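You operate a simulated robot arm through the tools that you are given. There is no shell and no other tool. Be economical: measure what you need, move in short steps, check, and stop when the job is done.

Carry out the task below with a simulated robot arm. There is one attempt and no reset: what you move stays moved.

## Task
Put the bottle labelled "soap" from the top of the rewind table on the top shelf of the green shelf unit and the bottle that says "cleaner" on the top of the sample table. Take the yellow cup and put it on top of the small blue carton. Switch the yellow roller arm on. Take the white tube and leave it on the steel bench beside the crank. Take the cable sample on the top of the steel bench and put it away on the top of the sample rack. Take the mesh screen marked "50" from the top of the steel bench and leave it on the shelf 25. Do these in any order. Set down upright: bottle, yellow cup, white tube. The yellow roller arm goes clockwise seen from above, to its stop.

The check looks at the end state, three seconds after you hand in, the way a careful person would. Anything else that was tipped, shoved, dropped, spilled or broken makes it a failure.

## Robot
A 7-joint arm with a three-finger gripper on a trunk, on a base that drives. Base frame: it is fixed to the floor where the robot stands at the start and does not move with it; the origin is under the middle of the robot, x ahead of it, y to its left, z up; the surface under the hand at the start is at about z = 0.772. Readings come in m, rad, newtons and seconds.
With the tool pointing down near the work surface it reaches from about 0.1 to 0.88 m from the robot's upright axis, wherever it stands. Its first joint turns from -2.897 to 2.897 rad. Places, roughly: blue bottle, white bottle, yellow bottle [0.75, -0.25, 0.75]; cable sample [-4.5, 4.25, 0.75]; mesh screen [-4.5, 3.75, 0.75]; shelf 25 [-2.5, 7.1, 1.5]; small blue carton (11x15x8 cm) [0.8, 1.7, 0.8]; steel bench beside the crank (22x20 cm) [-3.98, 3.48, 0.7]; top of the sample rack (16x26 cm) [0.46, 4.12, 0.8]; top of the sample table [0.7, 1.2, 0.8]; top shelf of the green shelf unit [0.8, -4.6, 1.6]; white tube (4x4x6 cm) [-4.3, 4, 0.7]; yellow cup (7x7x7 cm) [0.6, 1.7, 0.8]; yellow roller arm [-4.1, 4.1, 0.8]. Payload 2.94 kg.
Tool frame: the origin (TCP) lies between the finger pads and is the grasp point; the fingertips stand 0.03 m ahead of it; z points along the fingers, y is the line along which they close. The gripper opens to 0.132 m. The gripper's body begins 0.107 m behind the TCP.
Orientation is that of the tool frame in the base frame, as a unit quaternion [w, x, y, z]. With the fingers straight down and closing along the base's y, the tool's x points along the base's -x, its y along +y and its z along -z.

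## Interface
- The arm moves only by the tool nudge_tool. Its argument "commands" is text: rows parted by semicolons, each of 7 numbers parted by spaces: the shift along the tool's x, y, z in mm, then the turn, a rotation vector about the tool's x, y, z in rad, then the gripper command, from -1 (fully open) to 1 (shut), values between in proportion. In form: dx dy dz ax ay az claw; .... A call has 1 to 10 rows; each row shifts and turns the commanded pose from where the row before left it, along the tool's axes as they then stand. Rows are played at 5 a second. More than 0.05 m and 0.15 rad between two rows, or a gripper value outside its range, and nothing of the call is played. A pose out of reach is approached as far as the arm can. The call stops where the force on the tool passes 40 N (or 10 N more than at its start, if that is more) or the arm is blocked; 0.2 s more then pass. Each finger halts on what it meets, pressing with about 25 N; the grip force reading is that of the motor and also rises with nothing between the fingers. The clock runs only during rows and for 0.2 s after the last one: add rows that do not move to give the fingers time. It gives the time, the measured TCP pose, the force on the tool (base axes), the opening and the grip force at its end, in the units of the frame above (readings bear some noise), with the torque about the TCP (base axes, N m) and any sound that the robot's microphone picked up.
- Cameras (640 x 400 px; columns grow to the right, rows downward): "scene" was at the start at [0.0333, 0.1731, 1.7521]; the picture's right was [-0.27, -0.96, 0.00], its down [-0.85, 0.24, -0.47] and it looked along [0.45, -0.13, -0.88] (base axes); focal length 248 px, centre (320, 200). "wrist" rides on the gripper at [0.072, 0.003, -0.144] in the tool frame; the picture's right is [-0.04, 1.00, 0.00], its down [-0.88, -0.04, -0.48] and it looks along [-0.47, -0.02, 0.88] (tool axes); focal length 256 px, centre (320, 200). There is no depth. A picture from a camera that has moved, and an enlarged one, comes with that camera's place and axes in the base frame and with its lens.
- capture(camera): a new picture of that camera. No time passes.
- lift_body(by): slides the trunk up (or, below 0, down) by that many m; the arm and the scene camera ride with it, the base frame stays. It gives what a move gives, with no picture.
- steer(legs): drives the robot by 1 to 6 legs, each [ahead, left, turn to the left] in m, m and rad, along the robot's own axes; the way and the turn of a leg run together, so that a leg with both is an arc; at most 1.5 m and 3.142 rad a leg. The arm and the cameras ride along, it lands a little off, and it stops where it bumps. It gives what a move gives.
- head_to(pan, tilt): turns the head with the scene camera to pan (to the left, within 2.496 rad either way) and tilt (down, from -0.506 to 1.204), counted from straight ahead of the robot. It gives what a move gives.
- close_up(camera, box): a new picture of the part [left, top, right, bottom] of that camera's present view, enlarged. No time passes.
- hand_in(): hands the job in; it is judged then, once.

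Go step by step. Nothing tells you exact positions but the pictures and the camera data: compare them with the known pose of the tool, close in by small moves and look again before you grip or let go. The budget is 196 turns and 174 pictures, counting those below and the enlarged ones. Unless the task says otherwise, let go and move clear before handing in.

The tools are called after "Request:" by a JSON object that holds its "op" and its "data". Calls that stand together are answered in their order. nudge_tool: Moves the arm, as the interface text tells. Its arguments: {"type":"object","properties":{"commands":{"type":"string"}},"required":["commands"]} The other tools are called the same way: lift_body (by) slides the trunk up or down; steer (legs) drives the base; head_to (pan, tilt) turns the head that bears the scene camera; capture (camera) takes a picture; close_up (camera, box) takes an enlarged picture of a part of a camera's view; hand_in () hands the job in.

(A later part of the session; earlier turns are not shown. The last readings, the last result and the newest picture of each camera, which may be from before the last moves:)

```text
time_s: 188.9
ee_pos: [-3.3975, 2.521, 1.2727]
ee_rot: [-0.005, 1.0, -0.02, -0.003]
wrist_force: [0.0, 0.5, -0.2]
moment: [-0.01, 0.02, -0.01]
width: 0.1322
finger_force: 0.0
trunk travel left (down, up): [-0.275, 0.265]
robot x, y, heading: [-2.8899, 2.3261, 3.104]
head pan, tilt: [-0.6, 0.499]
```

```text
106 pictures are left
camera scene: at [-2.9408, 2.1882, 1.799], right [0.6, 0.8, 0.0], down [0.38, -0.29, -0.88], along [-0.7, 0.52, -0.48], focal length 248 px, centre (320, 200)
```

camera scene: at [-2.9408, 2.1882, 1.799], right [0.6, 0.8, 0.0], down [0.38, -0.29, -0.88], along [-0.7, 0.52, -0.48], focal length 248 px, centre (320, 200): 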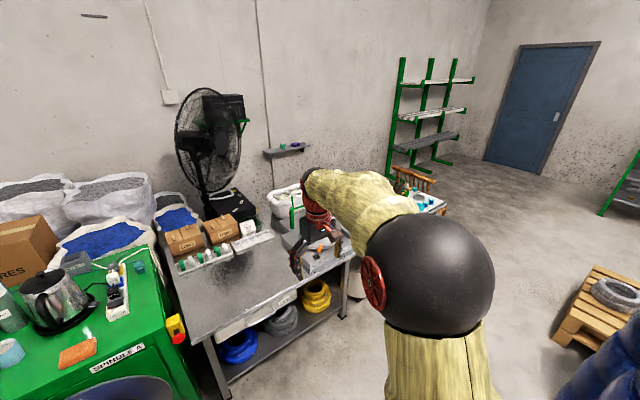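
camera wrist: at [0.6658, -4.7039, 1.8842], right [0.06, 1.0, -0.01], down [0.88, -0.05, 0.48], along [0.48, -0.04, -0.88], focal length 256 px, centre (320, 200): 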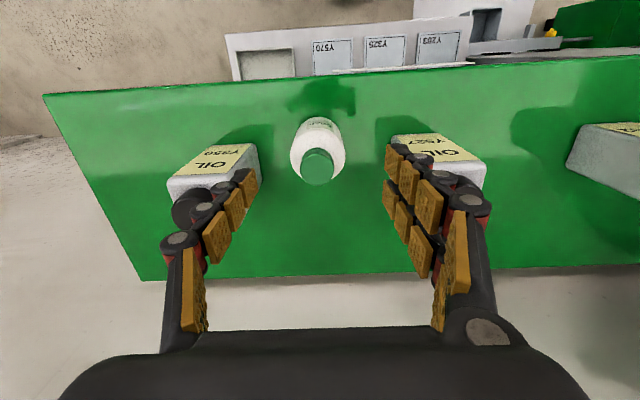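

Bench front is at x ≈ -3.77. I move to x ≈ -3.2 and go right (north) between bench and rolls to y ≈ 3.6.

Request:
{"op": "steer", "data": {"legs": [[0.3, 0, 0.03], [0, -1.35, 0]]}}

Request:
{"op": "head_to", "data": {"pan": -0.1, "tilt": 0.85}}

Request:
{"op": "capture", "data": {"camera": "scene"}}

Request:
{"op": "capture", "data": {"camera": "wrist"}}

```text
time_s: 197.5
ee_pos: [-3.6773, 3.9194, 1.2733]
ee_rot: [-0.005, 1.0, -0.007, -0.002]
wrist_force: [-0.2, 0.8, -0.4]
moment: [0.0, 0.0, 0.03]
width: 0.132
finger_force: 0.0
trunk travel left (down, up): [-0.275, 0.265]
robot x, y, heading: [-3.1664, 3.7351, 3.131]
head pan, tilt: [-0.6, 0.499]
```

```text
time_s: 198.4
ee_pos: [-3.6782, 3.9179, 1.2727]
ee_rot: [-0.005, 1.0, -0.008, -0.003]
wrist_force: [-0.3, -0.6, 0.6]
moment: [-0.01, 0.02, -0.02]
width: 0.1321
finger_force: 0.0
trunk travel left (down, up): [-0.275, 0.265]
robot x, y, heading: [-3.1668, 3.7338, 3.131]
head pan, tilt: [-0.099, 0.85]
```

```text
105 pictures are left
camera scene: at [-3.2144, 3.555, 1.769], right [0.11, 0.99, 0.0], down [0.75, -0.09, -0.66], along [-0.66, 0.07, -0.75], focal length 248 px, centre (320, 200)
```

scene: 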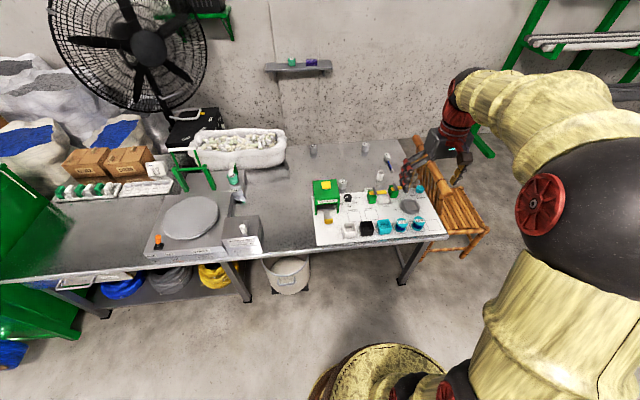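

```text
104 pictures are left
camera wrist: at [-3.6051, 3.9145, 1.4167], right [-0.06, -1.0, -0.01], down [-0.88, 0.05, 0.48], along [-0.48, 0.04, -0.88], focal length 256 px, centre (320, 200)
```

wrist: 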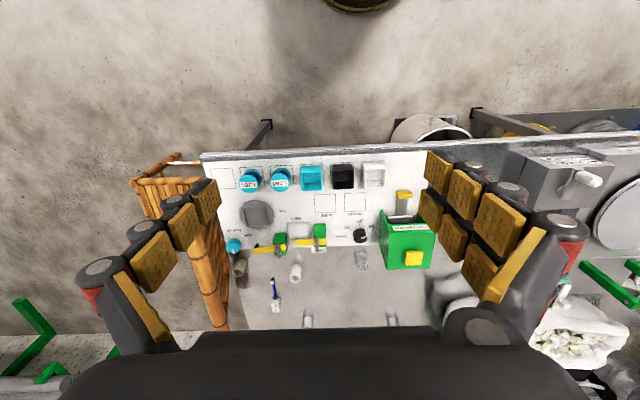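

Let me enlarge the bench area.

Request:
{"op": "close_up", "data": {"camera": "scene", "box": [220, 130, 460, 280]}}

Request:
{"op": "close_up", "data": {"camera": "wrist", "box": [190, 140, 446, 340]}}

```text
2.67 times, centred on (340, 205) of scene
camera zoom: at [-3.2144, 3.555, 1.769], right [0.11, 0.99, 0.0], down [0.75, -0.09, -0.66], along [-0.66, 0.07, -0.75], focal length 660 px, centre (267, 187)
```

zoom: 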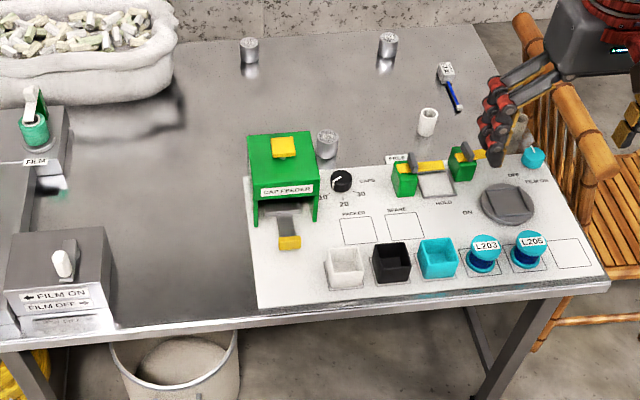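

```text
2.00 times, centred on (318, 240) of wrist
camera zoom: at [-3.6051, 3.9145, 1.4167], right [-0.06, -1.0, -0.01], down [-0.88, 0.05, 0.48], along [-0.48, 0.04, -0.88], focal length 512 px, centre (324, 120)
```

zoom: 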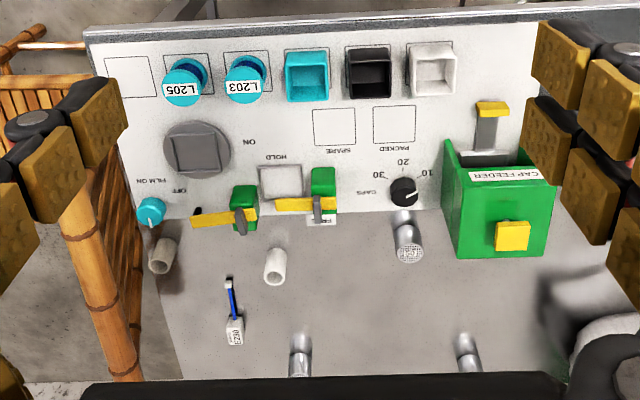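

I see: white tube near (-4.2, 4.05), tagged cable near (-4.40, 4.13), three metal mesh cylinders near (-4.18, 3.78), (-4.5, 3.65), (-4.5, 3.99), and two yellow arms with green housings. I look closely to read them.

Request:
{"op": "close_up", "data": {"camera": "scene", "box": [300, 140, 396, 200]}}

Request:
{"op": "close_up", "data": {"camera": "wrist", "box": [220, 220, 348, 300]}}

Request:
{"op": "close_up", "data": {"camera": "scene", "box": [344, 170, 440, 230]}}

```text
6.67 times, centred on (348, 170) of scene
camera zoom: at [-3.2144, 3.555, 1.769], right [0.11, 0.99, 0.0], down [0.75, -0.09, -0.66], along [-0.66, 0.07, -0.75], focal length 1651 px, centre (133, 400)
```

zoom: 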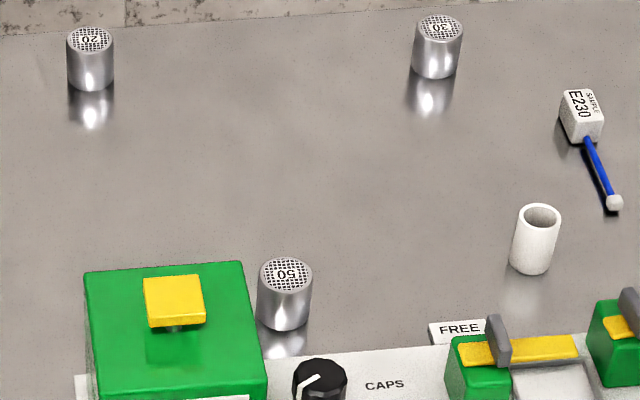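

```text
5.00 times, centred on (284, 260) of wrist
camera zoom: at [-3.6051, 3.9145, 1.4167], right [-0.06, -1.0, -0.01], down [-0.88, 0.05, 0.48], along [-0.48, 0.04, -0.88], focal length 1280 px, centre (500, -100)
```

zoom: 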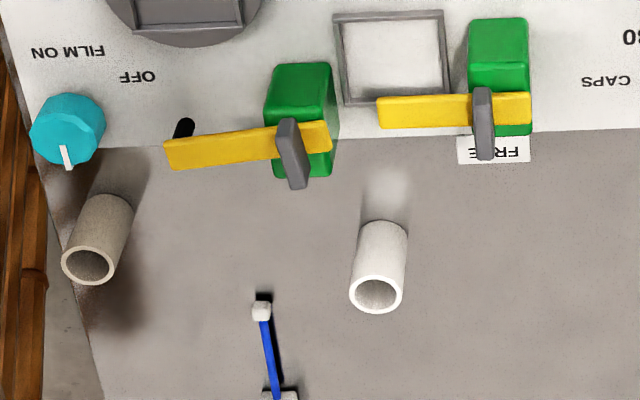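

```text
6.67 times, centred on (392, 200) of scene
camera zoom: at [-3.2144, 3.555, 1.769], right [0.11, 0.99, 0.0], down [0.75, -0.09, -0.66], along [-0.66, 0.07, -0.75], focal length 1651 px, centre (-160, 200)
```

zoom: 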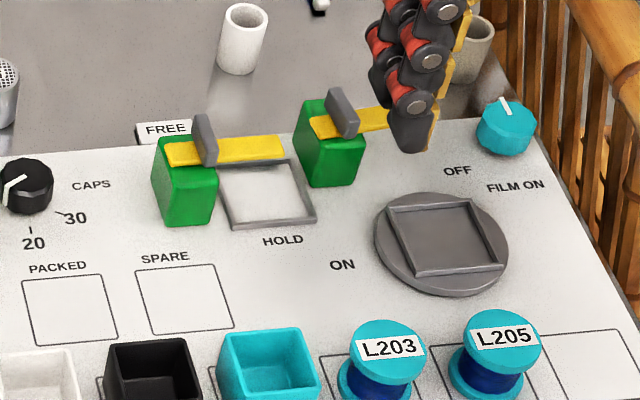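

The near cylinder is "50"; the beige tube is a decoy. The right yellow arm (ON/OFF) is the roller arm. I check the floor space before driving closer.

Request:
{"op": "head_to", "data": {"pan": 0.1, "tilt": 1.15}}

Request:
{"op": "capture", "data": {"camera": "scene"}}

```text
time_s: 199.2
ee_pos: [-3.6774, 3.9194, 1.2731]
ee_rot: [-0.006, 1.0, -0.007, -0.003]
wrist_force: [0.1, -0.2, 0.4]
moment: [-0.01, -0.04, -0.01]
width: 0.1318
finger_force: 0.0
trunk travel left (down, up): [-0.275, 0.265]
robot x, y, heading: [-3.1672, 3.7381, 3.128]
head pan, tilt: [0.099, 1.15]
```

```text
98 pictures are left
camera scene: at [-3.1961, 3.541, 1.7482], right [-0.09, 1.0, 0.0], down [0.91, 0.08, -0.41], along [-0.41, -0.04, -0.91], focal length 248 px, centre (320, 200)
```

scene: 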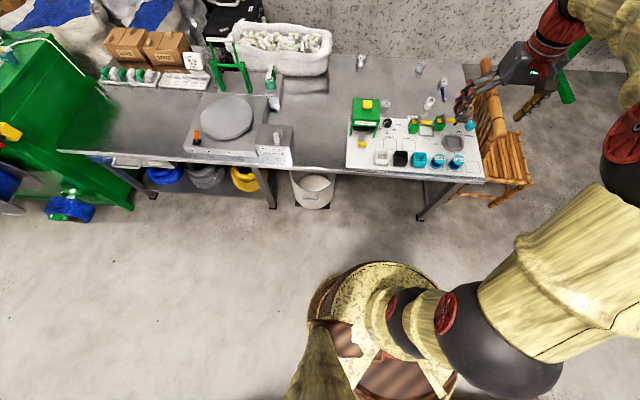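

Space is clear: bucket at (-3.94, 3.41), leg at (-3.90, 4.24). I move to about (-3.6, 3.83).

Request:
{"op": "steer", "data": {"legs": [[0.25, -0.09, 0.01], [0.18, 0, 0]]}}

Request:
{"op": "capture", "data": {"camera": "wrist"}}

Request:
{"op": "capture", "data": {"camera": "scene"}}

```text
time_s: 202.3
ee_pos: [-4.1118, 4.0123, 1.2728]
ee_rot: [-0.006, 1.0, -0.003, -0.002]
wrist_force: [0.2, -0.3, 0.0]
moment: [0.01, -0.04, 0.01]
width: 0.1315
finger_force: 0.0
trunk travel left (down, up): [-0.275, 0.265]
robot x, y, heading: [-3.5956, 3.8341, 3.138]
head pan, tilt: [0.099, 1.15]
```

```text
97 pictures are left
camera wrist: at [-4.039, 4.0084, 1.416], right [-0.05, -1.0, -0.01], down [-0.88, 0.04, 0.48], along [-0.48, 0.03, -0.88], focal length 256 px, centre (320, 200)
```

wrist: 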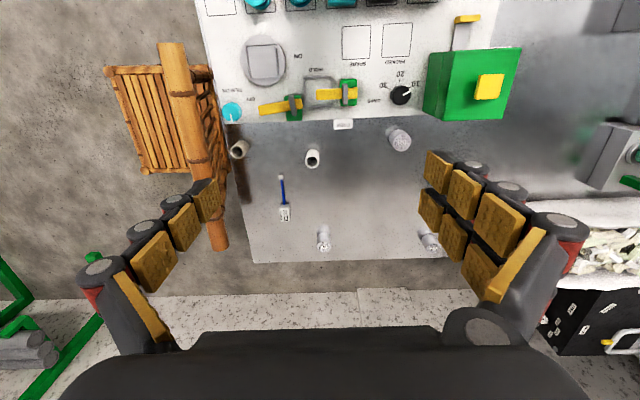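

```text
96 pictures are left
camera scene: at [-3.6273, 3.638, 1.7481], right [-0.09, 1.0, 0.0], down [0.91, 0.09, -0.41], along [-0.41, -0.04, -0.91], focal length 248 px, centre (320, 200)
```

scene: 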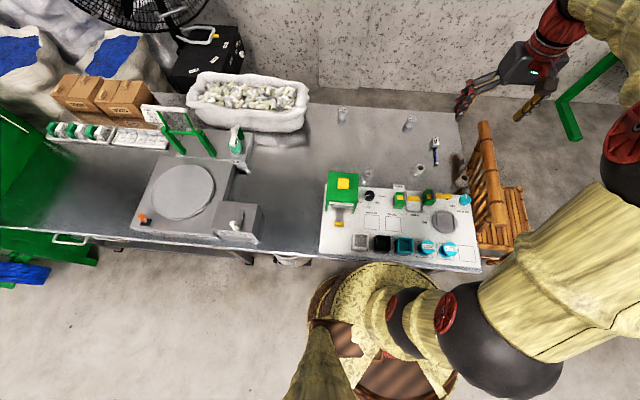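

White tube at about (-4.255, 4.043). I move above it and look.

Request:
{"op": "nudge_tool", "data": {"commands": "-36 -8 30 0 0 0 -1;-36 -8 30 0 0 0 -1;-36 -8 30 0 0 0 -1;-35 -7 30 0 0 0 -1;0 0 45 0 0 0 -1;0 0 45 0 0 0 -1;0 0 45 0 0 0 -1;0 0 45 0 0 0 -1;0 0 0 0 0 0 -1"}}

Request:
{"op": "capture", "data": {"camera": "wrist"}}

```text
time_s: 204.3
ee_pos: [-4.258, 4.0476, 0.9776]
ee_rot: [-0.006, 1.0, -0.003, -0.002]
wrist_force: [-0.4, 0.7, 0.3]
moment: [0.0, -0.02, 0.0]
width: 0.1321
finger_force: 0.0
trunk travel left (down, up): [-0.275, 0.265]
robot x, y, heading: [-3.597, 3.8307, 3.133]
head pan, tilt: [0.099, 1.15]
```

```text
95 pictures are left
camera wrist: at [-4.1856, 4.0445, 1.1214], right [-0.05, -1.0, -0.01], down [-0.88, 0.04, 0.48], along [-0.48, 0.03, -0.88], focal length 256 px, centre (320, 200)
```

wrist: 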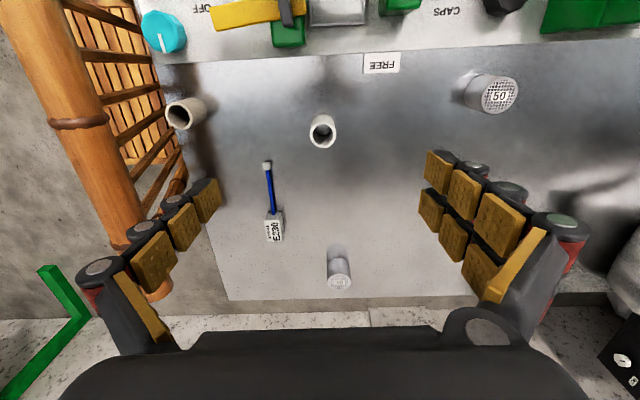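

Aligned over the tube. I descend and grip it.

Request:
{"op": "nudge_tool", "data": {"commands": "0 0 45 0 0 0 -0.3;0 0 45 0 0 0 -0.3;0 0 45 0 0 0 -0.3;0 0 45 0 0 0 -0.3;0 0 5 0 0 0 -0.3;0 0 0 0 0 0 -0.3"}}

Request:
{"op": "capture", "data": {"camera": "wrist"}}

```text
time_s: 205.7
ee_pos: [-4.2569, 4.046, 0.7893]
ee_rot: [-0.005, 1.0, -0.004, -0.002]
wrist_force: [-0.4, 0.1, -0.2]
moment: [0.0, 0.02, -0.01]
width: 0.0858
finger_force: 0.1
trunk travel left (down, up): [-0.275, 0.265]
robot x, y, heading: [-3.5982, 3.8309, 3.141]
head pan, tilt: [0.099, 1.15]
```

```text
94 pictures are left
camera wrist: at [-4.1848, 4.0422, 0.9333], right [-0.05, -1.0, -0.01], down [-0.88, 0.04, 0.48], along [-0.48, 0.03, -0.88], focal length 256 px, centre (320, 200)
```

wrist: 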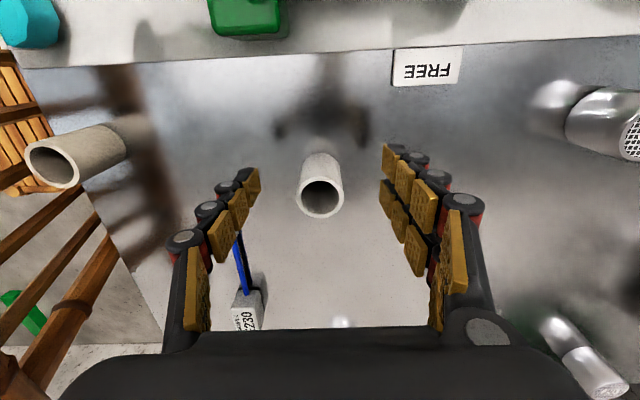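

Request:
{"op": "nudge_tool", "data": {"commands": "0 0 2 0 0 0 0.2;0 0 0 0 0 0 0.6;0 0 0 0 0 0 1;0 0 0 0 0 0 1;0 0 0 0 0 0 1;0 0 0 0 0 0 1;0 0 0 0 0 0 1"}}

Request:
{"op": "nudge_tool", "data": {"commands": "0 0 -30 0 0 0 1;0 0 -45 0 0 0 1;0 0 -45 0 0 0 1;0 0 -45 0 0 0 1;0 0 -45 0 0 0 1;0 0 0 0 0 0 1"}}

Request:
{"op": "capture", "data": {"camera": "wrist"}}

Request:
{"op": "close_up", "data": {"camera": "scene", "box": [180, 120, 380, 260]}}

```text
time_s: 207.3
ee_pos: [-4.257, 4.0469, 0.7875]
ee_rot: [-0.005, 1.0, -0.004, -0.002]
wrist_force: [-0.4, -0.3, 0.2]
moment: [-0.01, 0.03, 0.01]
width: 0.0003
finger_force: 18.9
trunk travel left (down, up): [-0.275, 0.265]
robot x, y, heading: [-3.5949, 3.8323, 3.14]
head pan, tilt: [0.099, 1.15]
```

```text
time_s: 208.7
ee_pos: [-4.2538, 4.0466, 0.9981]
ee_rot: [-0.005, 1.0, -0.004, -0.002]
wrist_force: [-0.6, -0.7, 0.0]
moment: [0.01, 0.0, 0.0]
width: 0.0001
finger_force: 24.7
trunk travel left (down, up): [-0.275, 0.265]
robot x, y, heading: [-3.5967, 3.8345, 3.133]
head pan, tilt: [0.099, 1.15]
```

```text
93 pictures are left
camera wrist: at [-4.1837, 4.0426, 1.1416], right [-0.05, -1.0, -0.01], down [-0.88, 0.04, 0.48], along [-0.48, 0.03, -0.88], focal length 256 px, centre (320, 200)
```

wrist: 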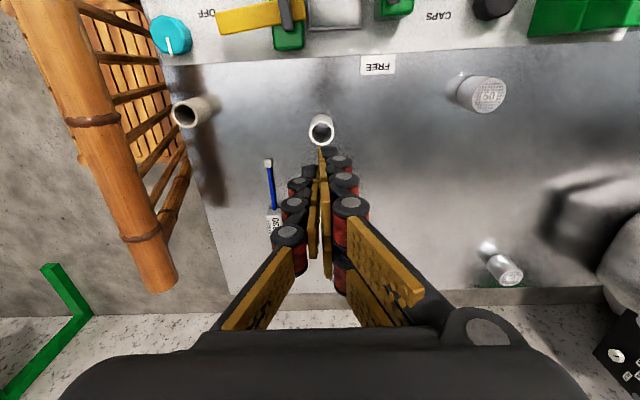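

```text
2.86 times, centred on (280, 190) of scene
camera zoom: at [-3.6261, 3.638, 1.7481], right [-0.09, 1.0, 0.0], down [0.91, 0.09, -0.41], along [-0.41, -0.04, -0.91], focal length 708 px, centre (434, 229)
```

zoom: 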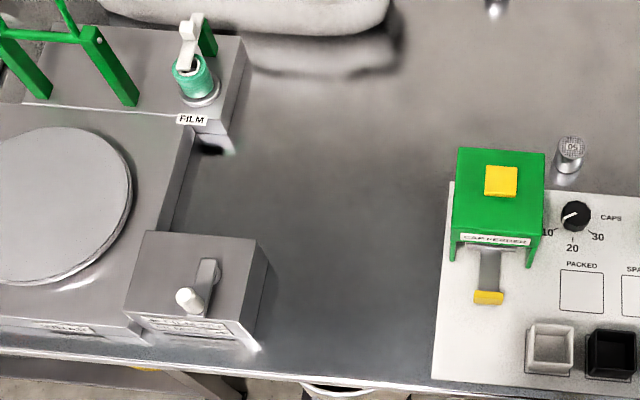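

The fingers closed above the tube: the bench is lower than I assumed (about z 0.69; tube centre near (-4.276, 4.048)). I open, shift 20 mm, and go lower while checking.

Request:
{"op": "nudge_tool", "data": {"commands": "-20 -1 0 0 0 0 -0.3;0 0 0 0 0 0 -0.3;0 0 0 0 0 0 -0.3;0 0 0 0 0 0 -0.3;0 0 0 0 0 0 -0.3;0 0 45 0 0 0 -0.3;0 0 45 0 0 0 -0.3;0 0 45 0 0 0 -0.3;0 0 45 0 0 0 -0.3;0 0 20 0 0 0 -0.3"}}

Request:
{"op": "capture", "data": {"camera": "wrist"}}

```text
time_s: 210.9
ee_pos: [-4.2762, 4.0469, 0.7994]
ee_rot: [-0.006, 1.0, -0.004, -0.003]
wrist_force: [0.5, -0.1, 0.1]
moment: [-0.05, -0.02, 0.01]
width: 0.0857
finger_force: 0.1
trunk travel left (down, up): [-0.275, 0.265]
robot x, y, heading: [-3.5985, 3.8349, 3.136]
head pan, tilt: [0.099, 1.15]
```

```text
91 pictures are left
camera wrist: at [-4.2041, 4.0439, 0.9425], right [-0.05, -1.0, -0.01], down [-0.88, 0.04, 0.48], along [-0.48, 0.03, -0.88], focal length 256 px, centre (320, 200)
```

wrist: 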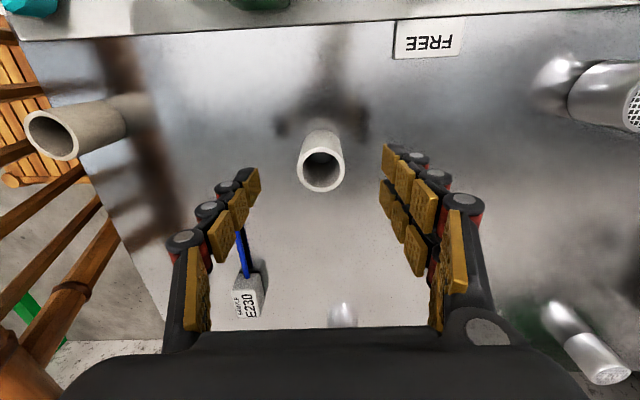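

Request:
{"op": "nudge_tool", "data": {"commands": "-4 0 20 0 0 0 -0.3;0 0 15 0 0 0 -0.3;0 0 10 0 0 0 -0.3;0 0 5 0 0 0 -0.3;0 0 0 0 0 0 -0.3"}}

Request:
{"op": "capture", "data": {"camera": "wrist"}}

```text
time_s: 212.1
ee_pos: [-4.28, 4.0513, 0.7482]
ee_rot: [-0.005, 1.0, -0.004, -0.003]
wrist_force: [0.4, 0.4, -0.3]
moment: [0.03, -0.03, -0.02]
width: 0.0858
finger_force: 0.1
trunk travel left (down, up): [-0.275, 0.265]
robot x, y, heading: [-3.5922, 3.833, 3.133]
head pan, tilt: [0.099, 1.15]
```

```text
90 pictures are left
camera wrist: at [-4.2081, 4.0472, 0.8921], right [-0.05, -1.0, -0.01], down [-0.88, 0.04, 0.48], along [-0.48, 0.03, -0.88], focal length 256 px, centre (320, 200)
```

wrist: 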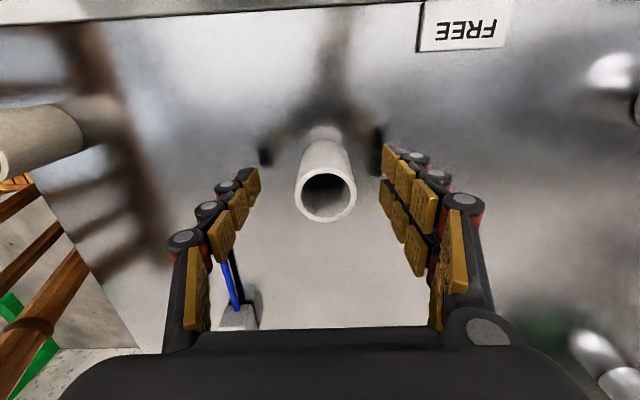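

Rim is now level with the TCP. I close on it.

Request:
{"op": "nudge_tool", "data": {"commands": "0 0 6 0 0 0 -0.3;0 0 0 0 0 0 0;0 0 0 0 0 0 0.4;0 0 0 0 0 0 0.8;0 0 0 0 0 0 1;0 0 0 0 0 0 1;0 0 0 0 0 0 1"}}

```text
time_s: 213.7
ee_pos: [-4.2807, 4.0512, 0.7411]
ee_rot: [-0.006, 1.0, -0.003, -0.001]
wrist_force: [-0.5, 0.5, 0.0]
moment: [-0.01, 0.02, 0.0]
width: 0.035
finger_force: 25.3
trunk travel left (down, up): [-0.275, 0.265]
robot x, y, heading: [-3.5931, 3.8321, 3.133]
head pan, tilt: [0.099, 1.15]
```

Tube gripped (0.035 m). I lift high before crossing the panel.

Request:
{"op": "nudge_tool", "data": {"commands": "0 0 -20 0 0 0 1;0 0 -45 0 0 0 1;0 0 -45 0 0 0 1;0 0 -45 0 0 0 1;0 0 -45 0 0 0 1;0 0 -45 0 0 0 1;0 0 -45 0 0 0 1;0 0 -45 0 0 0 1;0 0 0 0 0 0 1"}}

Request:
{"op": "nudge_tool", "data": {"commands": "30 38 0 0 0 0 1;30 38 0 0 0 0 1;30 38 0 0 0 0 1;30 38 0 0 0 0 1;30 38 0 0 0 0 1;30 38 0 0 0 0 1;30 38 0 0 0 0 1;30 38 0 0 0 0 1;30 38 0 0 0 0 1;30 38 0 0 0 0 1"}}

Request:
{"op": "nudge_tool", "data": {"commands": "0 48 0 0 0 0 1;0 48 0 0 0 0 1;0 48 0 0 0 0 1;0 47 0 0 0 0 1;0 0 0 0 0 0 1"}}

Request:
{"op": "capture", "data": {"camera": "wrist"}}

Request:
{"op": "capture", "data": {"camera": "scene"}}

```text
time_s: 215.7
ee_pos: [-4.2761, 4.0445, 1.0744]
ee_rot: [-0.005, 1.0, -0.004, -0.001]
wrist_force: [0.1, 0.5, -1.1]
moment: [-0.03, 0.0, 0.01]
width: 0.0349
finger_force: 25.7
trunk travel left (down, up): [-0.275, 0.265]
robot x, y, heading: [-3.5971, 3.8305, 3.14]
head pan, tilt: [0.099, 1.15]
```

```text
time_s: 217.9
ee_pos: [-3.9807, 3.6662, 1.0688]
ee_rot: [-0.006, 1.0, -0.002, -0.003]
wrist_force: [-0.3, -0.2, 0.3]
moment: [0.03, 0.03, 0.03]
width: 0.035
finger_force: 24.8
trunk travel left (down, up): [-0.275, 0.265]
robot x, y, heading: [-3.5934, 3.8337, 3.135]
head pan, tilt: [0.099, 1.15]
```

```text
time_s: 219.1
ee_pos: [-3.9789, 3.4742, 1.0658]
ee_rot: [-0.005, 1.0, -0.003, -0.003]
wrist_force: [-0.7, -0.5, 0.0]
moment: [0.04, -0.01, -0.05]
width: 0.0347
finger_force: 25.3
trunk travel left (down, up): [-0.275, 0.265]
robot x, y, heading: [-3.5986, 3.8355, 3.134]
head pan, tilt: [0.099, 1.15]
```

```text
89 pictures are left
camera wrist: at [-3.9062, 3.4712, 1.2105], right [-0.05, -1.0, -0.01], down [-0.88, 0.04, 0.48], along [-0.48, 0.03, -0.88], focal length 256 px, centre (320, 200)
```

wrist: 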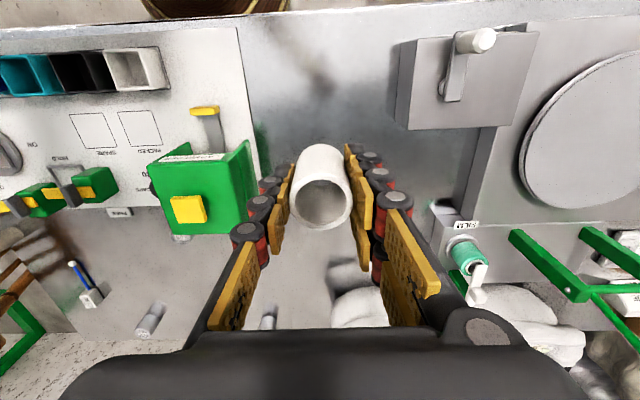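

```text
88 pictures are left
camera scene: at [-3.6258, 3.6375, 1.7481], right [-0.09, 1.0, 0.0], down [0.91, 0.09, -0.41], along [-0.41, -0.04, -0.91], focal length 248 px, centre (320, 200)
```

scene: 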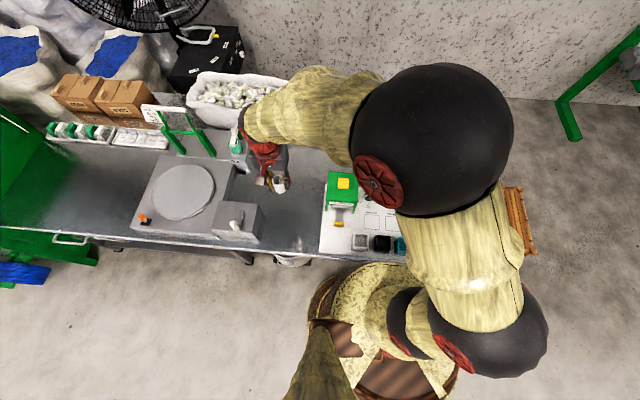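

Centred in the free strip beside the crank box. I lower.

Request:
{"op": "nudge_tool", "data": {"commands": "0 0 45 0 0 0 1;0 0 45 0 0 0 1;0 0 45 0 0 0 1;0 0 45 0 0 0 1;0 0 45 0 0 0 1;0 0 45 0 0 0 1;0 0 25 0 0 0 1;0 0 10 0 0 0 1;0 0 0 0 0 0 1"}}

Request:
{"op": "nudge_tool", "data": {"commands": "0 0 5 0 0 0 1;0 0 5 0 0 0 1;0 0 3 0 0 0 1;0 0 0 0 0 0 1"}}

Request:
{"op": "capture", "data": {"camera": "wrist"}}

```text
time_s: 221.1
ee_pos: [-3.9823, 3.4784, 0.7618]
ee_rot: [-0.005, 1.0, -0.004, -0.002]
wrist_force: [0.0, -0.6, -0.7]
moment: [0.04, 0.0, -0.03]
width: 0.0351
finger_force: 25.0
trunk travel left (down, up): [-0.275, 0.265]
robot x, y, heading: [-3.5932, 3.8298, 3.14]
head pan, tilt: [0.099, 1.15]
```

```text
time_s: 222.1
ee_pos: [-3.9815, 3.4771, 0.7491]
ee_rot: [-0.006, 1.0, -0.004, -0.002]
wrist_force: [-0.4, 0.0, -0.5]
moment: [0.04, -0.02, 0.03]
width: 0.0349
finger_force: 25.3
trunk travel left (down, up): [-0.275, 0.265]
robot x, y, heading: [-3.5951, 3.8367, 3.135]
head pan, tilt: [0.099, 1.15]
```

```text
87 pictures are left
camera wrist: at [-3.9106, 3.4744, 0.8928], right [-0.05, -1.0, -0.01], down [-0.88, 0.04, 0.48], along [-0.48, 0.03, -0.88], focal length 256 px, centre (320, 200)
```

wrist: 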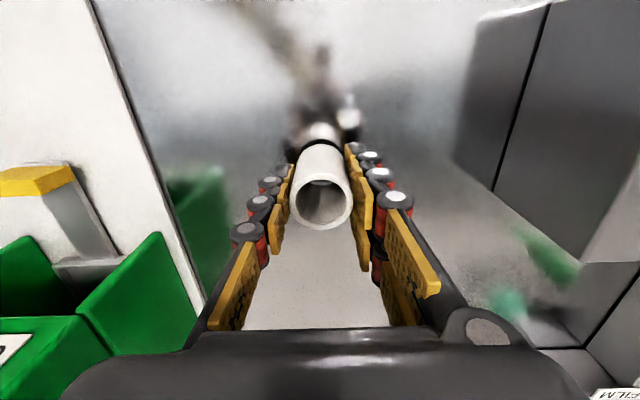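

Request:
{"op": "nudge_tool", "data": {"commands": "0 0 3 0 0 0 1;0 0 2 0 0 0 1;0 0 1.5 0 0 0 1;0 0 1.5 0 0 0 1;0 0 0 0 0 0 1"}}

```text
time_s: 223.3
ee_pos: [-3.9845, 3.4756, 0.7421]
ee_rot: [-0.005, 1.0, -0.004, -0.002]
wrist_force: [-1.1, 0.0, -1.1]
moment: [-0.01, -0.03, 0.01]
width: 0.0348
finger_force: 25.2
trunk travel left (down, up): [-0.275, 0.265]
robot x, y, heading: [-3.5951, 3.8342, 3.138]
head pan, tilt: [0.099, 1.15]
```

Request:
{"op": "nudge_tool", "data": {"commands": "0 0 1.5 0 0 0 1;0 0 1.5 0 0 0 1;0 0 1.5 0 0 0 1;0 0 0 0 0 0 1"}}

```text
time_s: 224.3
ee_pos: [-3.9829, 3.4768, 0.7393]
ee_rot: [-0.004, 1.0, -0.004, -0.005]
wrist_force: [-3.9, 3.7, 24.6]
moment: [0.05, 0.12, 0.01]
width: 0.0349
finger_force: 24.7
trunk travel left (down, up): [-0.275, 0.265]
robot x, y, heading: [-3.5992, 3.8329, 3.137]
head pan, tilt: [0.099, 1.15]
```

Contact. Ease, release, rise.

Request:
{"op": "nudge_tool", "data": {"commands": "0 0 -3 0 0 0 1;0 0 0 0 0 0 0.4;0 0 0 0 0 0 0.1;0 0 0 0 0 0 -0.3;0 0 0 0 0 0 -0.3;0 0 0 0 0 0 -0.3"}}

Request:
{"op": "nudge_tool", "data": {"commands": "0 0 -20 0 0 0 -0.3;0 0 -45 0 0 0 -0.3;0 0 -45 0 0 0 -0.3;0 0 -45 0 0 0 -0.3;0 0 -45 0 0 0 -0.3;0 0 -45 0 0 0 -0.3;0 0 -45 0 0 0 -0.3;0 0 0 0 0 0 -0.3"}}

Request:
{"op": "capture", "data": {"camera": "wrist"}}

```text
time_s: 225.7
ee_pos: [-3.983, 3.4771, 0.7411]
ee_rot: [-0.005, 1.0, -0.004, -0.002]
wrist_force: [1.2, 0.2, 0.0]
moment: [0.0, -0.01, -0.02]
width: 0.0858
finger_force: 0.0
trunk travel left (down, up): [-0.275, 0.265]
robot x, y, heading: [-3.5943, 3.8364, 3.135]
head pan, tilt: [0.099, 1.15]
```

```text
time_s: 227.5
ee_pos: [-3.9793, 3.473, 1.0281]
ee_rot: [-0.006, 1.0, -0.003, -0.002]
wrist_force: [0.2, -0.2, -0.6]
moment: [-0.01, 0.05, 0.02]
width: 0.0858
finger_force: 0.0
trunk travel left (down, up): [-0.275, 0.265]
robot x, y, heading: [-3.5984, 3.8339, 3.137]
head pan, tilt: [0.099, 1.15]
```

```text
86 pictures are left
camera wrist: at [-3.9077, 3.4687, 1.1724], right [-0.05, -1.0, -0.01], down [-0.88, 0.04, 0.48], along [-0.48, 0.03, -0.88], focal length 256 px, centre (320, 200)
```

wrist: 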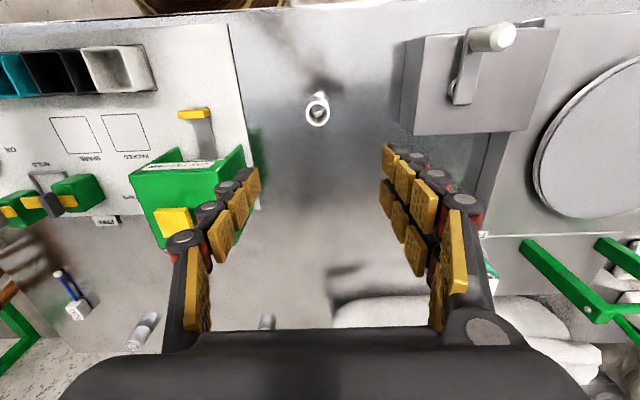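

The tube stands on the bench. Now the roller arm: I go above it and look closely.

Request:
{"op": "nudge_tool", "data": {"commands": "0 0 -45 0 0 0 0;0 -48 0 0 0 0 0.5;0 -48 0 0 0 0 1;0 -48 0 0 0 0 1;0 -48 0 0 0 0 1;0 -48 0 0 0 0 1;0 -48 0 0 0 0 1;0 -48 0 0 0 0 1;0 -48 0 0 0 0 1;0 -48 0 0 0 0 1"}}

Request:
{"op": "nudge_tool", "data": {"commands": "0 -48 0 0 0 0 1;0 -48 0 0 0 0 1;0 -48 0 0 0 0 1;0 0 30 0 0 0 1;0 0 30 0 0 0 1;0 0 0 0 0 0 1"}}

Request:
{"op": "capture", "data": {"camera": "wrist"}}

Request:
{"op": "close_up", "data": {"camera": "scene", "box": [370, 150, 498, 270]}}

```text
time_s: 229.7
ee_pos: [-3.9797, 3.9046, 1.0852]
ee_rot: [-0.006, 1.0, -0.004, -0.001]
wrist_force: [0.3, -0.3, -0.6]
moment: [-0.01, 0.0, 0.03]
width: 0.0
finger_force: 25.4
trunk travel left (down, up): [-0.275, 0.265]
robot x, y, heading: [-3.5981, 3.8332, 3.14]
head pan, tilt: [0.099, 1.15]
```

```text
time_s: 231.1
ee_pos: [-3.9775, 4.0525, 1.0226]
ee_rot: [-0.006, 1.0, -0.003, -0.003]
wrist_force: [-0.6, 0.5, 0.2]
moment: [0.0, 0.02, 0.0]
width: 0.0
finger_force: 25.2
trunk travel left (down, up): [-0.275, 0.265]
robot x, y, heading: [-3.5983, 3.8339, 3.139]
head pan, tilt: [0.099, 1.15]
```

```text
85 pictures are left
camera wrist: at [-3.9048, 4.0493, 1.1664], right [-0.05, -1.0, -0.01], down [-0.88, 0.04, 0.48], along [-0.48, 0.03, -0.88], focal length 256 px, centre (320, 200)
```

wrist: 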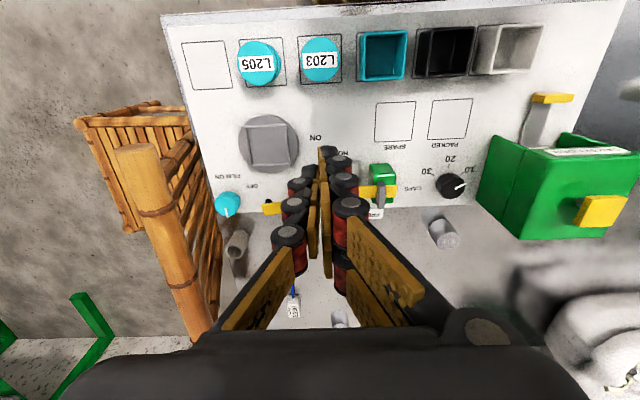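

```text
3.33 times, centred on (434, 210) of scene
camera zoom: at [-3.6258, 3.6383, 1.7482], right [-0.09, 1.0, 0.0], down [0.91, 0.09, -0.41], along [-0.41, -0.04, -0.91], focal length 825 px, centre (-60, 167)
```

zoom: 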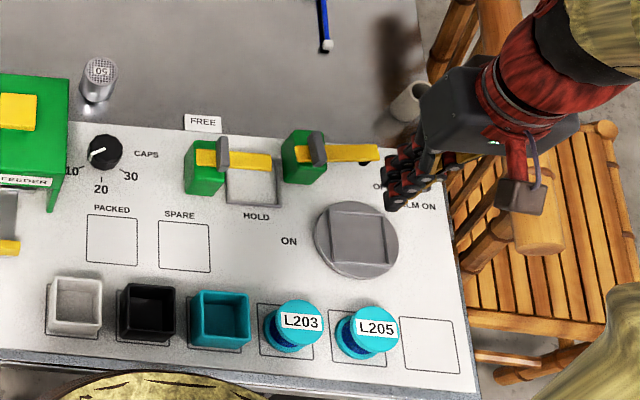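

I open the gripper to see between the fingers and shift to look straight at the arm.

Request:
{"op": "nudge_tool", "data": {"commands": "-20 -45 0 0 0 0 -1;-20 -25 30 0 0 0 -1;0 0 30 0 0 0 -1;0 0 0 0 0 0 -1;0 0 0 0 0 0 -1;0 0 0 0 0 0 -1;0 0 0 0 0 0 -1;0 0 0 0 0 0 -1"}}

Request:
{"op": "close_up", "data": {"camera": "wrist", "box": [192, 60, 448, 220]}}

```text
time_s: 232.9
ee_pos: [-4.0165, 4.1219, 0.9608]
ee_rot: [-0.005, 1.0, -0.004, -0.003]
wrist_force: [0.1, -0.5, 0.1]
moment: [-0.01, -0.02, 0.0]
width: 0.1284
finger_force: 0.0
trunk travel left (down, up): [-0.275, 0.265]
robot x, y, heading: [-3.5938, 3.8342, 3.134]
head pan, tilt: [0.099, 1.15]
```

```text
2.50 times, centred on (320, 140) of wrist
camera zoom: at [-3.945, 4.1189, 1.1057], right [-0.05, -1.0, -0.01], down [-0.88, 0.04, 0.48], along [-0.48, 0.03, -0.88], focal length 640 px, centre (320, 350)
```

zoom: 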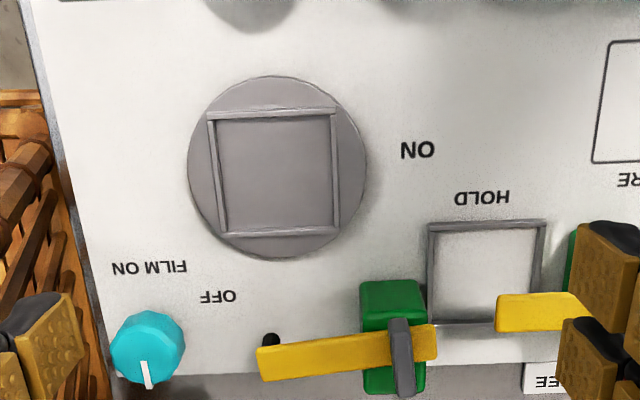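

The roller arm: pivot at about (-4.131, 4.08), tip near (-4.134, 4.166), top z ≈ 0.777; OFF now, ON lies toward +x. I'll lower the closed fingers behind (-x side of) the tip and sweep clockwise.

Request:
{"op": "nudge_tool", "data": {"commands": "-40 -8 -20 0 0 0 0;-40 -8 0 0 0 0 1;-40 -8 0 0 0 0 1;-39 -8 0 0 0 0 1;0 0 0 0 0 0 1;0 0 0 0 0 0 1;0 0 0 0 0 0 1;0 0 0 0 0 0 1"}}

Request:
{"op": "nudge_tool", "data": {"commands": "0 0 45 0 0 0 1;0 0 45 0 0 0 1;0 0 40 0 0 0 1;0 0 0 0 0 0 1"}}

Request:
{"op": "capture", "data": {"camera": "wrist"}}

Request:
{"op": "close_up", "data": {"camera": "scene", "box": [390, 160, 486, 220]}}

```text
time_s: 234.7
ee_pos: [-4.1769, 4.1556, 0.9816]
ee_rot: [-0.005, 1.0, -0.003, -0.002]
wrist_force: [0.7, 0.3, 0.2]
moment: [-0.02, 0.03, -0.02]
width: 0.0013
finger_force: 2.0
trunk travel left (down, up): [-0.275, 0.265]
robot x, y, heading: [-3.5966, 3.8328, 3.139]
head pan, tilt: [0.099, 1.15]
```

```text
time_s: 235.7
ee_pos: [-4.1776, 4.1537, 0.8515]
ee_rot: [-0.005, 1.0, -0.003, -0.002]
wrist_force: [0.2, -0.3, -0.7]
moment: [0.0, -0.02, 0.0]
width: 0.0
finger_force: 25.4
trunk travel left (down, up): [-0.275, 0.265]
robot x, y, heading: [-3.5976, 3.833, 3.138]
head pan, tilt: [0.099, 1.15]
```

```text
82 pictures are left
camera wrist: at [-4.1059, 4.1497, 0.996], right [-0.05, -1.0, -0.01], down [-0.88, 0.04, 0.48], along [-0.48, 0.03, -0.88], focal length 256 px, centre (320, 200)
```

wrist: 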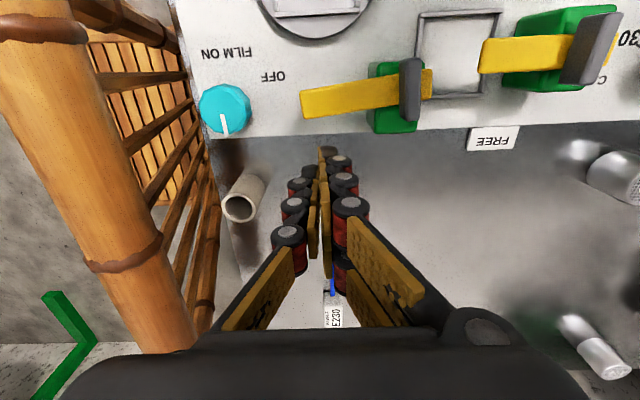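

```text
6.67 times, centred on (438, 190) of scene
camera zoom: at [-3.6264, 3.6382, 1.7482], right [-0.09, 1.0, 0.0], down [0.91, 0.09, -0.41], along [-0.41, -0.04, -0.91], focal length 1651 px, centre (-467, 267)
```

zoom: 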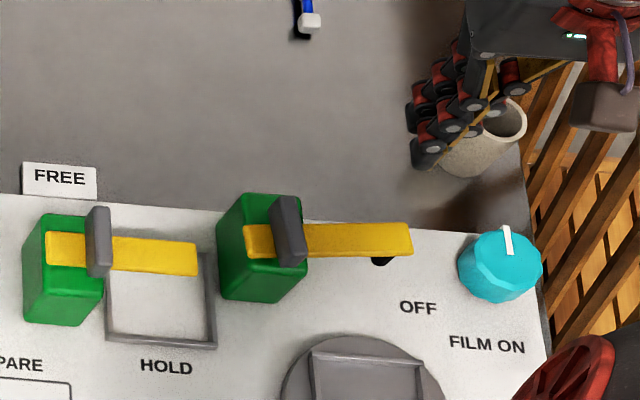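

Clear behind the arm. I lower 68 mm.

Request:
{"op": "nudge_tool", "data": {"commands": "0 0 30 0 0 0 1;0 0 25 0 0 0 1;0 0 13 0 0 0 1;0 0 0 0 0 0 1"}}

Request:
{"op": "capture", "data": {"camera": "wrist"}}

Request:
{"op": "close_up", "data": {"camera": "scene", "box": [390, 160, 486, 220]}}

```text
time_s: 236.7
ee_pos: [-4.1783, 4.154, 0.7857]
ee_rot: [-0.005, 1.0, -0.003, -0.002]
wrist_force: [0.5, 0.1, 0.0]
moment: [0.0, 0.01, 0.02]
width: 0.0001
finger_force: 24.6
trunk travel left (down, up): [-0.275, 0.265]
robot x, y, heading: [-3.5958, 3.8351, 3.138]
head pan, tilt: [0.099, 1.15]
```

```text
80 pictures are left
camera wrist: at [-4.106, 4.1511, 0.9297], right [-0.05, -1.0, -0.01], down [-0.88, 0.04, 0.48], along [-0.48, 0.03, -0.88], focal length 256 px, centre (320, 200)
```

wrist: 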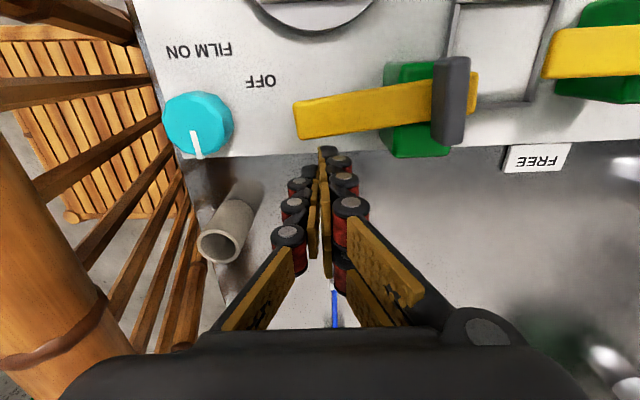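

```text
6.67 times, centred on (438, 190) of scene
camera zoom: at [-3.6262, 3.6381, 1.7482], right [-0.09, 1.0, 0.0], down [0.91, 0.09, -0.41], along [-0.41, -0.04, -0.91], focal length 1651 px, centre (-467, 267)
```

zoom: 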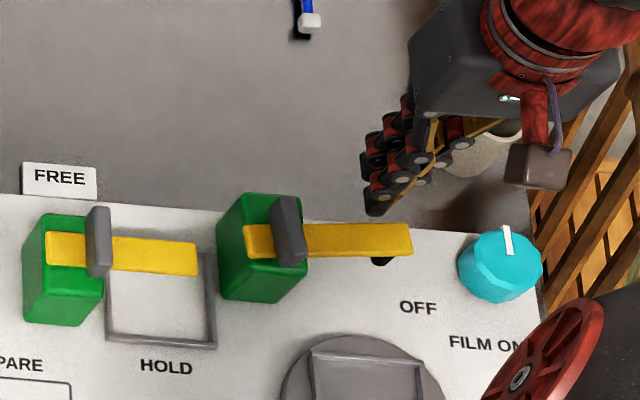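

I sweep the tip toward +x in an arc, first half.

Request:
{"op": "nudge_tool", "data": {"commands": "12 0 0 0 0 0 1;13 -1 0 0 0 0 1;10 -1 0 0 0 0 1;10 -2 0 0 0 0 1;10 1 0 0 0 0 1;10 1 0 0 0 0 1;10 3 0 0 0 0 1;9 4 0 0 0 0 1;0 0 0 0 0 0 1"}}

Request:
{"op": "capture", "data": {"camera": "wrist"}}

Request:
{"op": "close_up", "data": {"camera": "scene", "box": [390, 160, 486, 220]}}

```text
time_s: 238.7
ee_pos: [-4.0938, 4.1512, 0.7855]
ee_rot: [-0.005, 1.0, -0.004, -0.003]
wrist_force: [-0.1, 0.3, -0.9]
moment: [-0.01, 0.04, -0.01]
width: 0.0
finger_force: 24.9
trunk travel left (down, up): [-0.275, 0.265]
robot x, y, heading: [-3.5955, 3.8329, 3.139]
head pan, tilt: [0.099, 1.15]
```

```text
78 pictures are left
camera wrist: at [-4.022, 4.1469, 0.9291], right [-0.05, -1.0, -0.01], down [-0.88, 0.04, 0.48], along [-0.48, 0.03, -0.88], focal length 256 px, centre (320, 200)
```

wrist: 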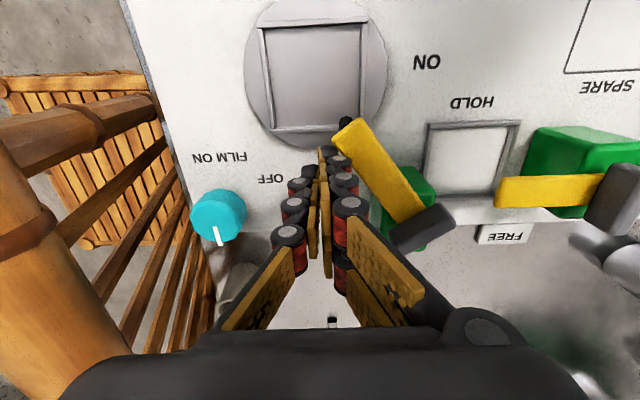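

```text
6.67 times, centred on (438, 190) of scene
camera zoom: at [-3.626, 3.6381, 1.7481], right [-0.09, 1.0, 0.0], down [0.91, 0.09, -0.41], along [-0.41, -0.04, -0.91], focal length 1651 px, centre (-467, 267)
```

zoom: 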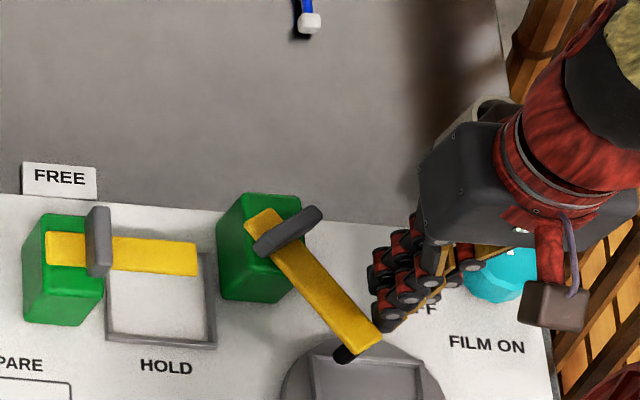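

The arm swings well (about 50° so far). I continue the arc.

Request:
{"op": "nudge_tool", "data": {"commands": "8 7 0 0 0 0 1;9 8 0 0 0 0 1;6 8 0 0 0 0 1;6 8 0 0 0 0 1;4 9 0 0 0 0 1;4 10 0 0 0 0 1;0 0 0 0 0 0 1"}}

Request:
{"op": "capture", "data": {"camera": "wrist"}}

Request:
{"op": "close_up", "data": {"camera": "scene", "box": [390, 170, 486, 230]}}

```text
time_s: 239.2
ee_pos: [-4.0919, 4.1484, 0.789]
ee_rot: [-0.012, 1.0, -0.003, -0.013]
wrist_force: [-6.2, 11.8, -0.9]
moment: [0.25, 0.19, 0.17]
width: 0.0001
finger_force: 24.6
trunk travel left (down, up): [-0.275, 0.265]
robot x, y, heading: [-3.5939, 3.836, 3.137]
head pan, tilt: [0.099, 1.15]
stopped in row 2: the force on the tool passed its limit at 46 N (the readings are from after the stop); the commanded pose is now the measured one
```

```text
76 pictures are left
camera wrist: at [-4.0175, 4.1436, 0.9322], right [-0.05, -1.0, -0.02], down [-0.87, 0.03, 0.5], along [-0.5, 0.05, -0.87], focal length 256 px, centre (320, 200)
```

wrist: 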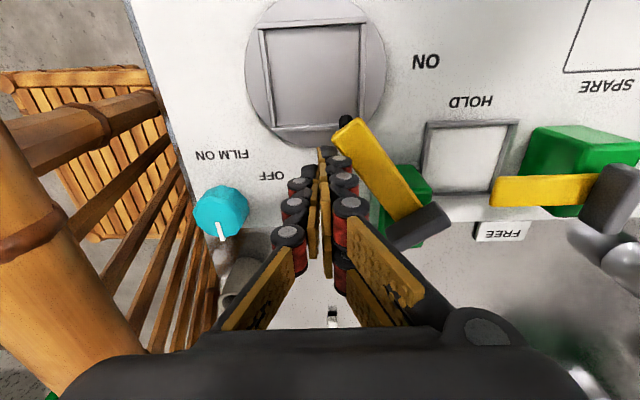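

```text
6.67 times, centred on (438, 200) of scene
camera zoom: at [-3.6266, 3.6389, 1.7482], right [-0.09, 1.0, 0.0], down [0.91, 0.09, -0.41], along [-0.41, -0.04, -0.91], focal length 1651 px, centre (-467, 200)
```

zoom: 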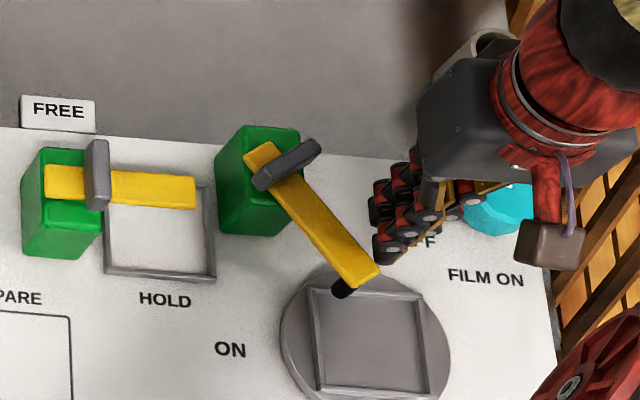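

The arm stopped about 51–53° from its start with 46 N: perhaps its stop. I back the finger off slightly, lift a bit to look at it closely.

Request:
{"op": "nudge_tool", "data": {"commands": "-10 -10 0 0 0 0 1;-10 -10 -20 0 0 0 1;0 0 -45 0 0 0 1;0 0 -45 0 0 0 1;0 0 -30 0 0 0 1;20 -40 0 0 0 0 -1;20 0 0 0 0 0 -1;0 0 0 0 0 0 -1;0 0 0 0 0 0 -1;0 0 0 0 0 0 -1"}}

Request:
{"op": "close_up", "data": {"camera": "wrist", "box": [224, 30, 480, 190]}}

Request:
{"op": "close_up", "data": {"camera": "scene", "box": [400, 180, 464, 220]}}

```text
time_s: 241.4
ee_pos: [-4.0653, 4.2024, 0.9292]
ee_rot: [-0.01, 1.0, -0.004, -0.01]
wrist_force: [0.4, -0.2, 0.4]
moment: [0.01, 0.02, -0.03]
width: 0.0848
finger_force: 0.0
trunk travel left (down, up): [-0.275, 0.265]
robot x, y, heading: [-3.5959, 3.8332, 3.134]
head pan, tilt: [0.099, 1.15]
```

```text
2.50 times, centred on (352, 110) of wrist
camera zoom: at [-3.9914, 4.1973, 1.0718], right [-0.05, -1.0, -0.02], down [-0.87, 0.03, 0.49], along [-0.49, 0.04, -0.87], focal length 640 px, centre (240, 425)
```

zoom: 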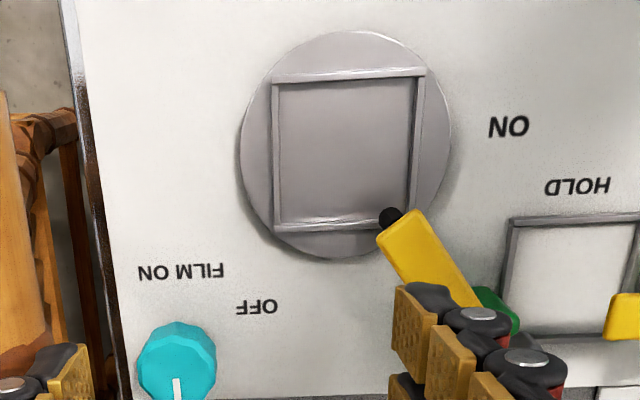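

```text
10.00 times, centred on (432, 200) of scene
camera zoom: at [-3.6262, 3.6383, 1.7481], right [-0.09, 1.0, 0.0], down [0.91, 0.09, -0.41], along [-0.41, -0.04, -0.91], focal length 2476 px, centre (-800, 200)
```

zoom: 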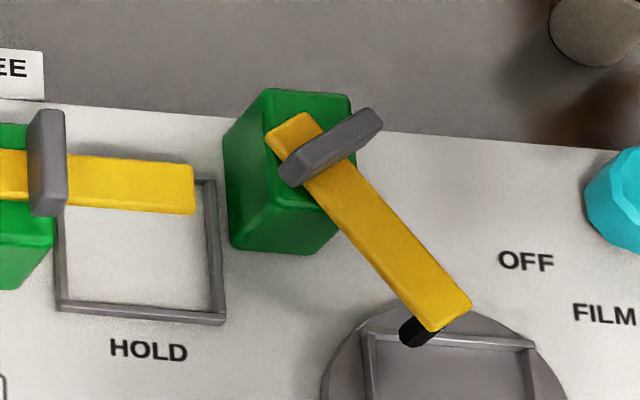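

The arm rests there without springing back and did not move under 46 N, so it is at its stop. Next the "50" screen; I raise and go above it to look.

Request:
{"op": "nudge_tool", "data": {"commands": "0 40 -20 0 0 0 -0.3;0 45 -20 0 0 0 -0.3;-20 45 0 0 0 0 -0.3;-30 39 0 0 0 0 -0.3;-30 39 0 0 0 0 -0.3;-20 45 0 0 0 0 -0.3;-20 45 0 0 0 0 -0.3;-20 45 0 0 0 0 -0.3;0 45 0 0 0 0 -0.3;0 0 0 0 0 0 -0.3"}}

Request:
{"op": "capture", "data": {"camera": "wrist"}}

Request:
{"op": "close_up", "data": {"camera": "scene", "box": [320, 150, 448, 230]}}

```text
time_s: 243.6
ee_pos: [-4.2085, 3.8159, 0.9658]
ee_rot: [-0.011, 1.0, -0.004, -0.01]
wrist_force: [0.3, 0.2, -0.5]
moment: [0.02, 0.02, 0.02]
width: 0.086
finger_force: 0.0
trunk travel left (down, up): [-0.275, 0.265]
robot x, y, heading: [-3.5962, 3.835, 3.142]
head pan, tilt: [0.099, 1.15]
```

```text
72 pictures are left
camera wrist: at [-4.1346, 3.8108, 1.1093], right [-0.05, -1.0, -0.02], down [-0.87, 0.03, 0.49], along [-0.49, 0.04, -0.87], focal length 256 px, centre (320, 200)
```

wrist: 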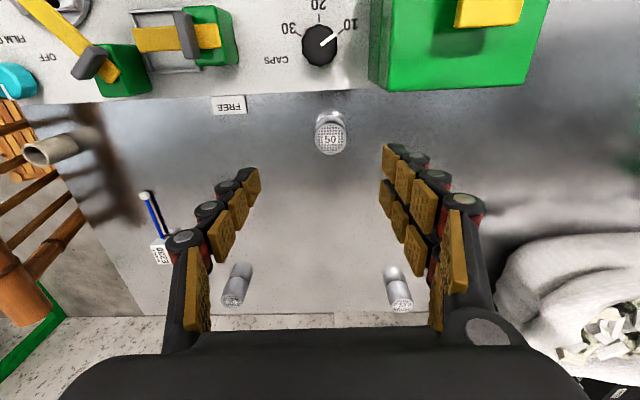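

```text
5.00 times, centred on (384, 190) of scene
camera zoom: at [-3.6263, 3.6378, 1.7481], right [-0.09, 1.0, 0.0], down [0.91, 0.09, -0.41], along [-0.41, -0.04, -0.91], focal length 1238 px, centre (0, 250)
```

zoom: 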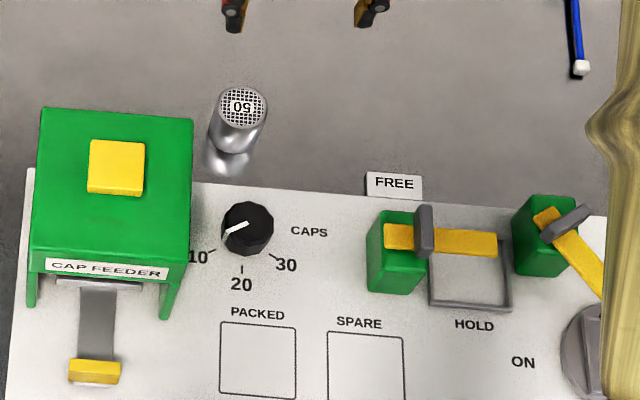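

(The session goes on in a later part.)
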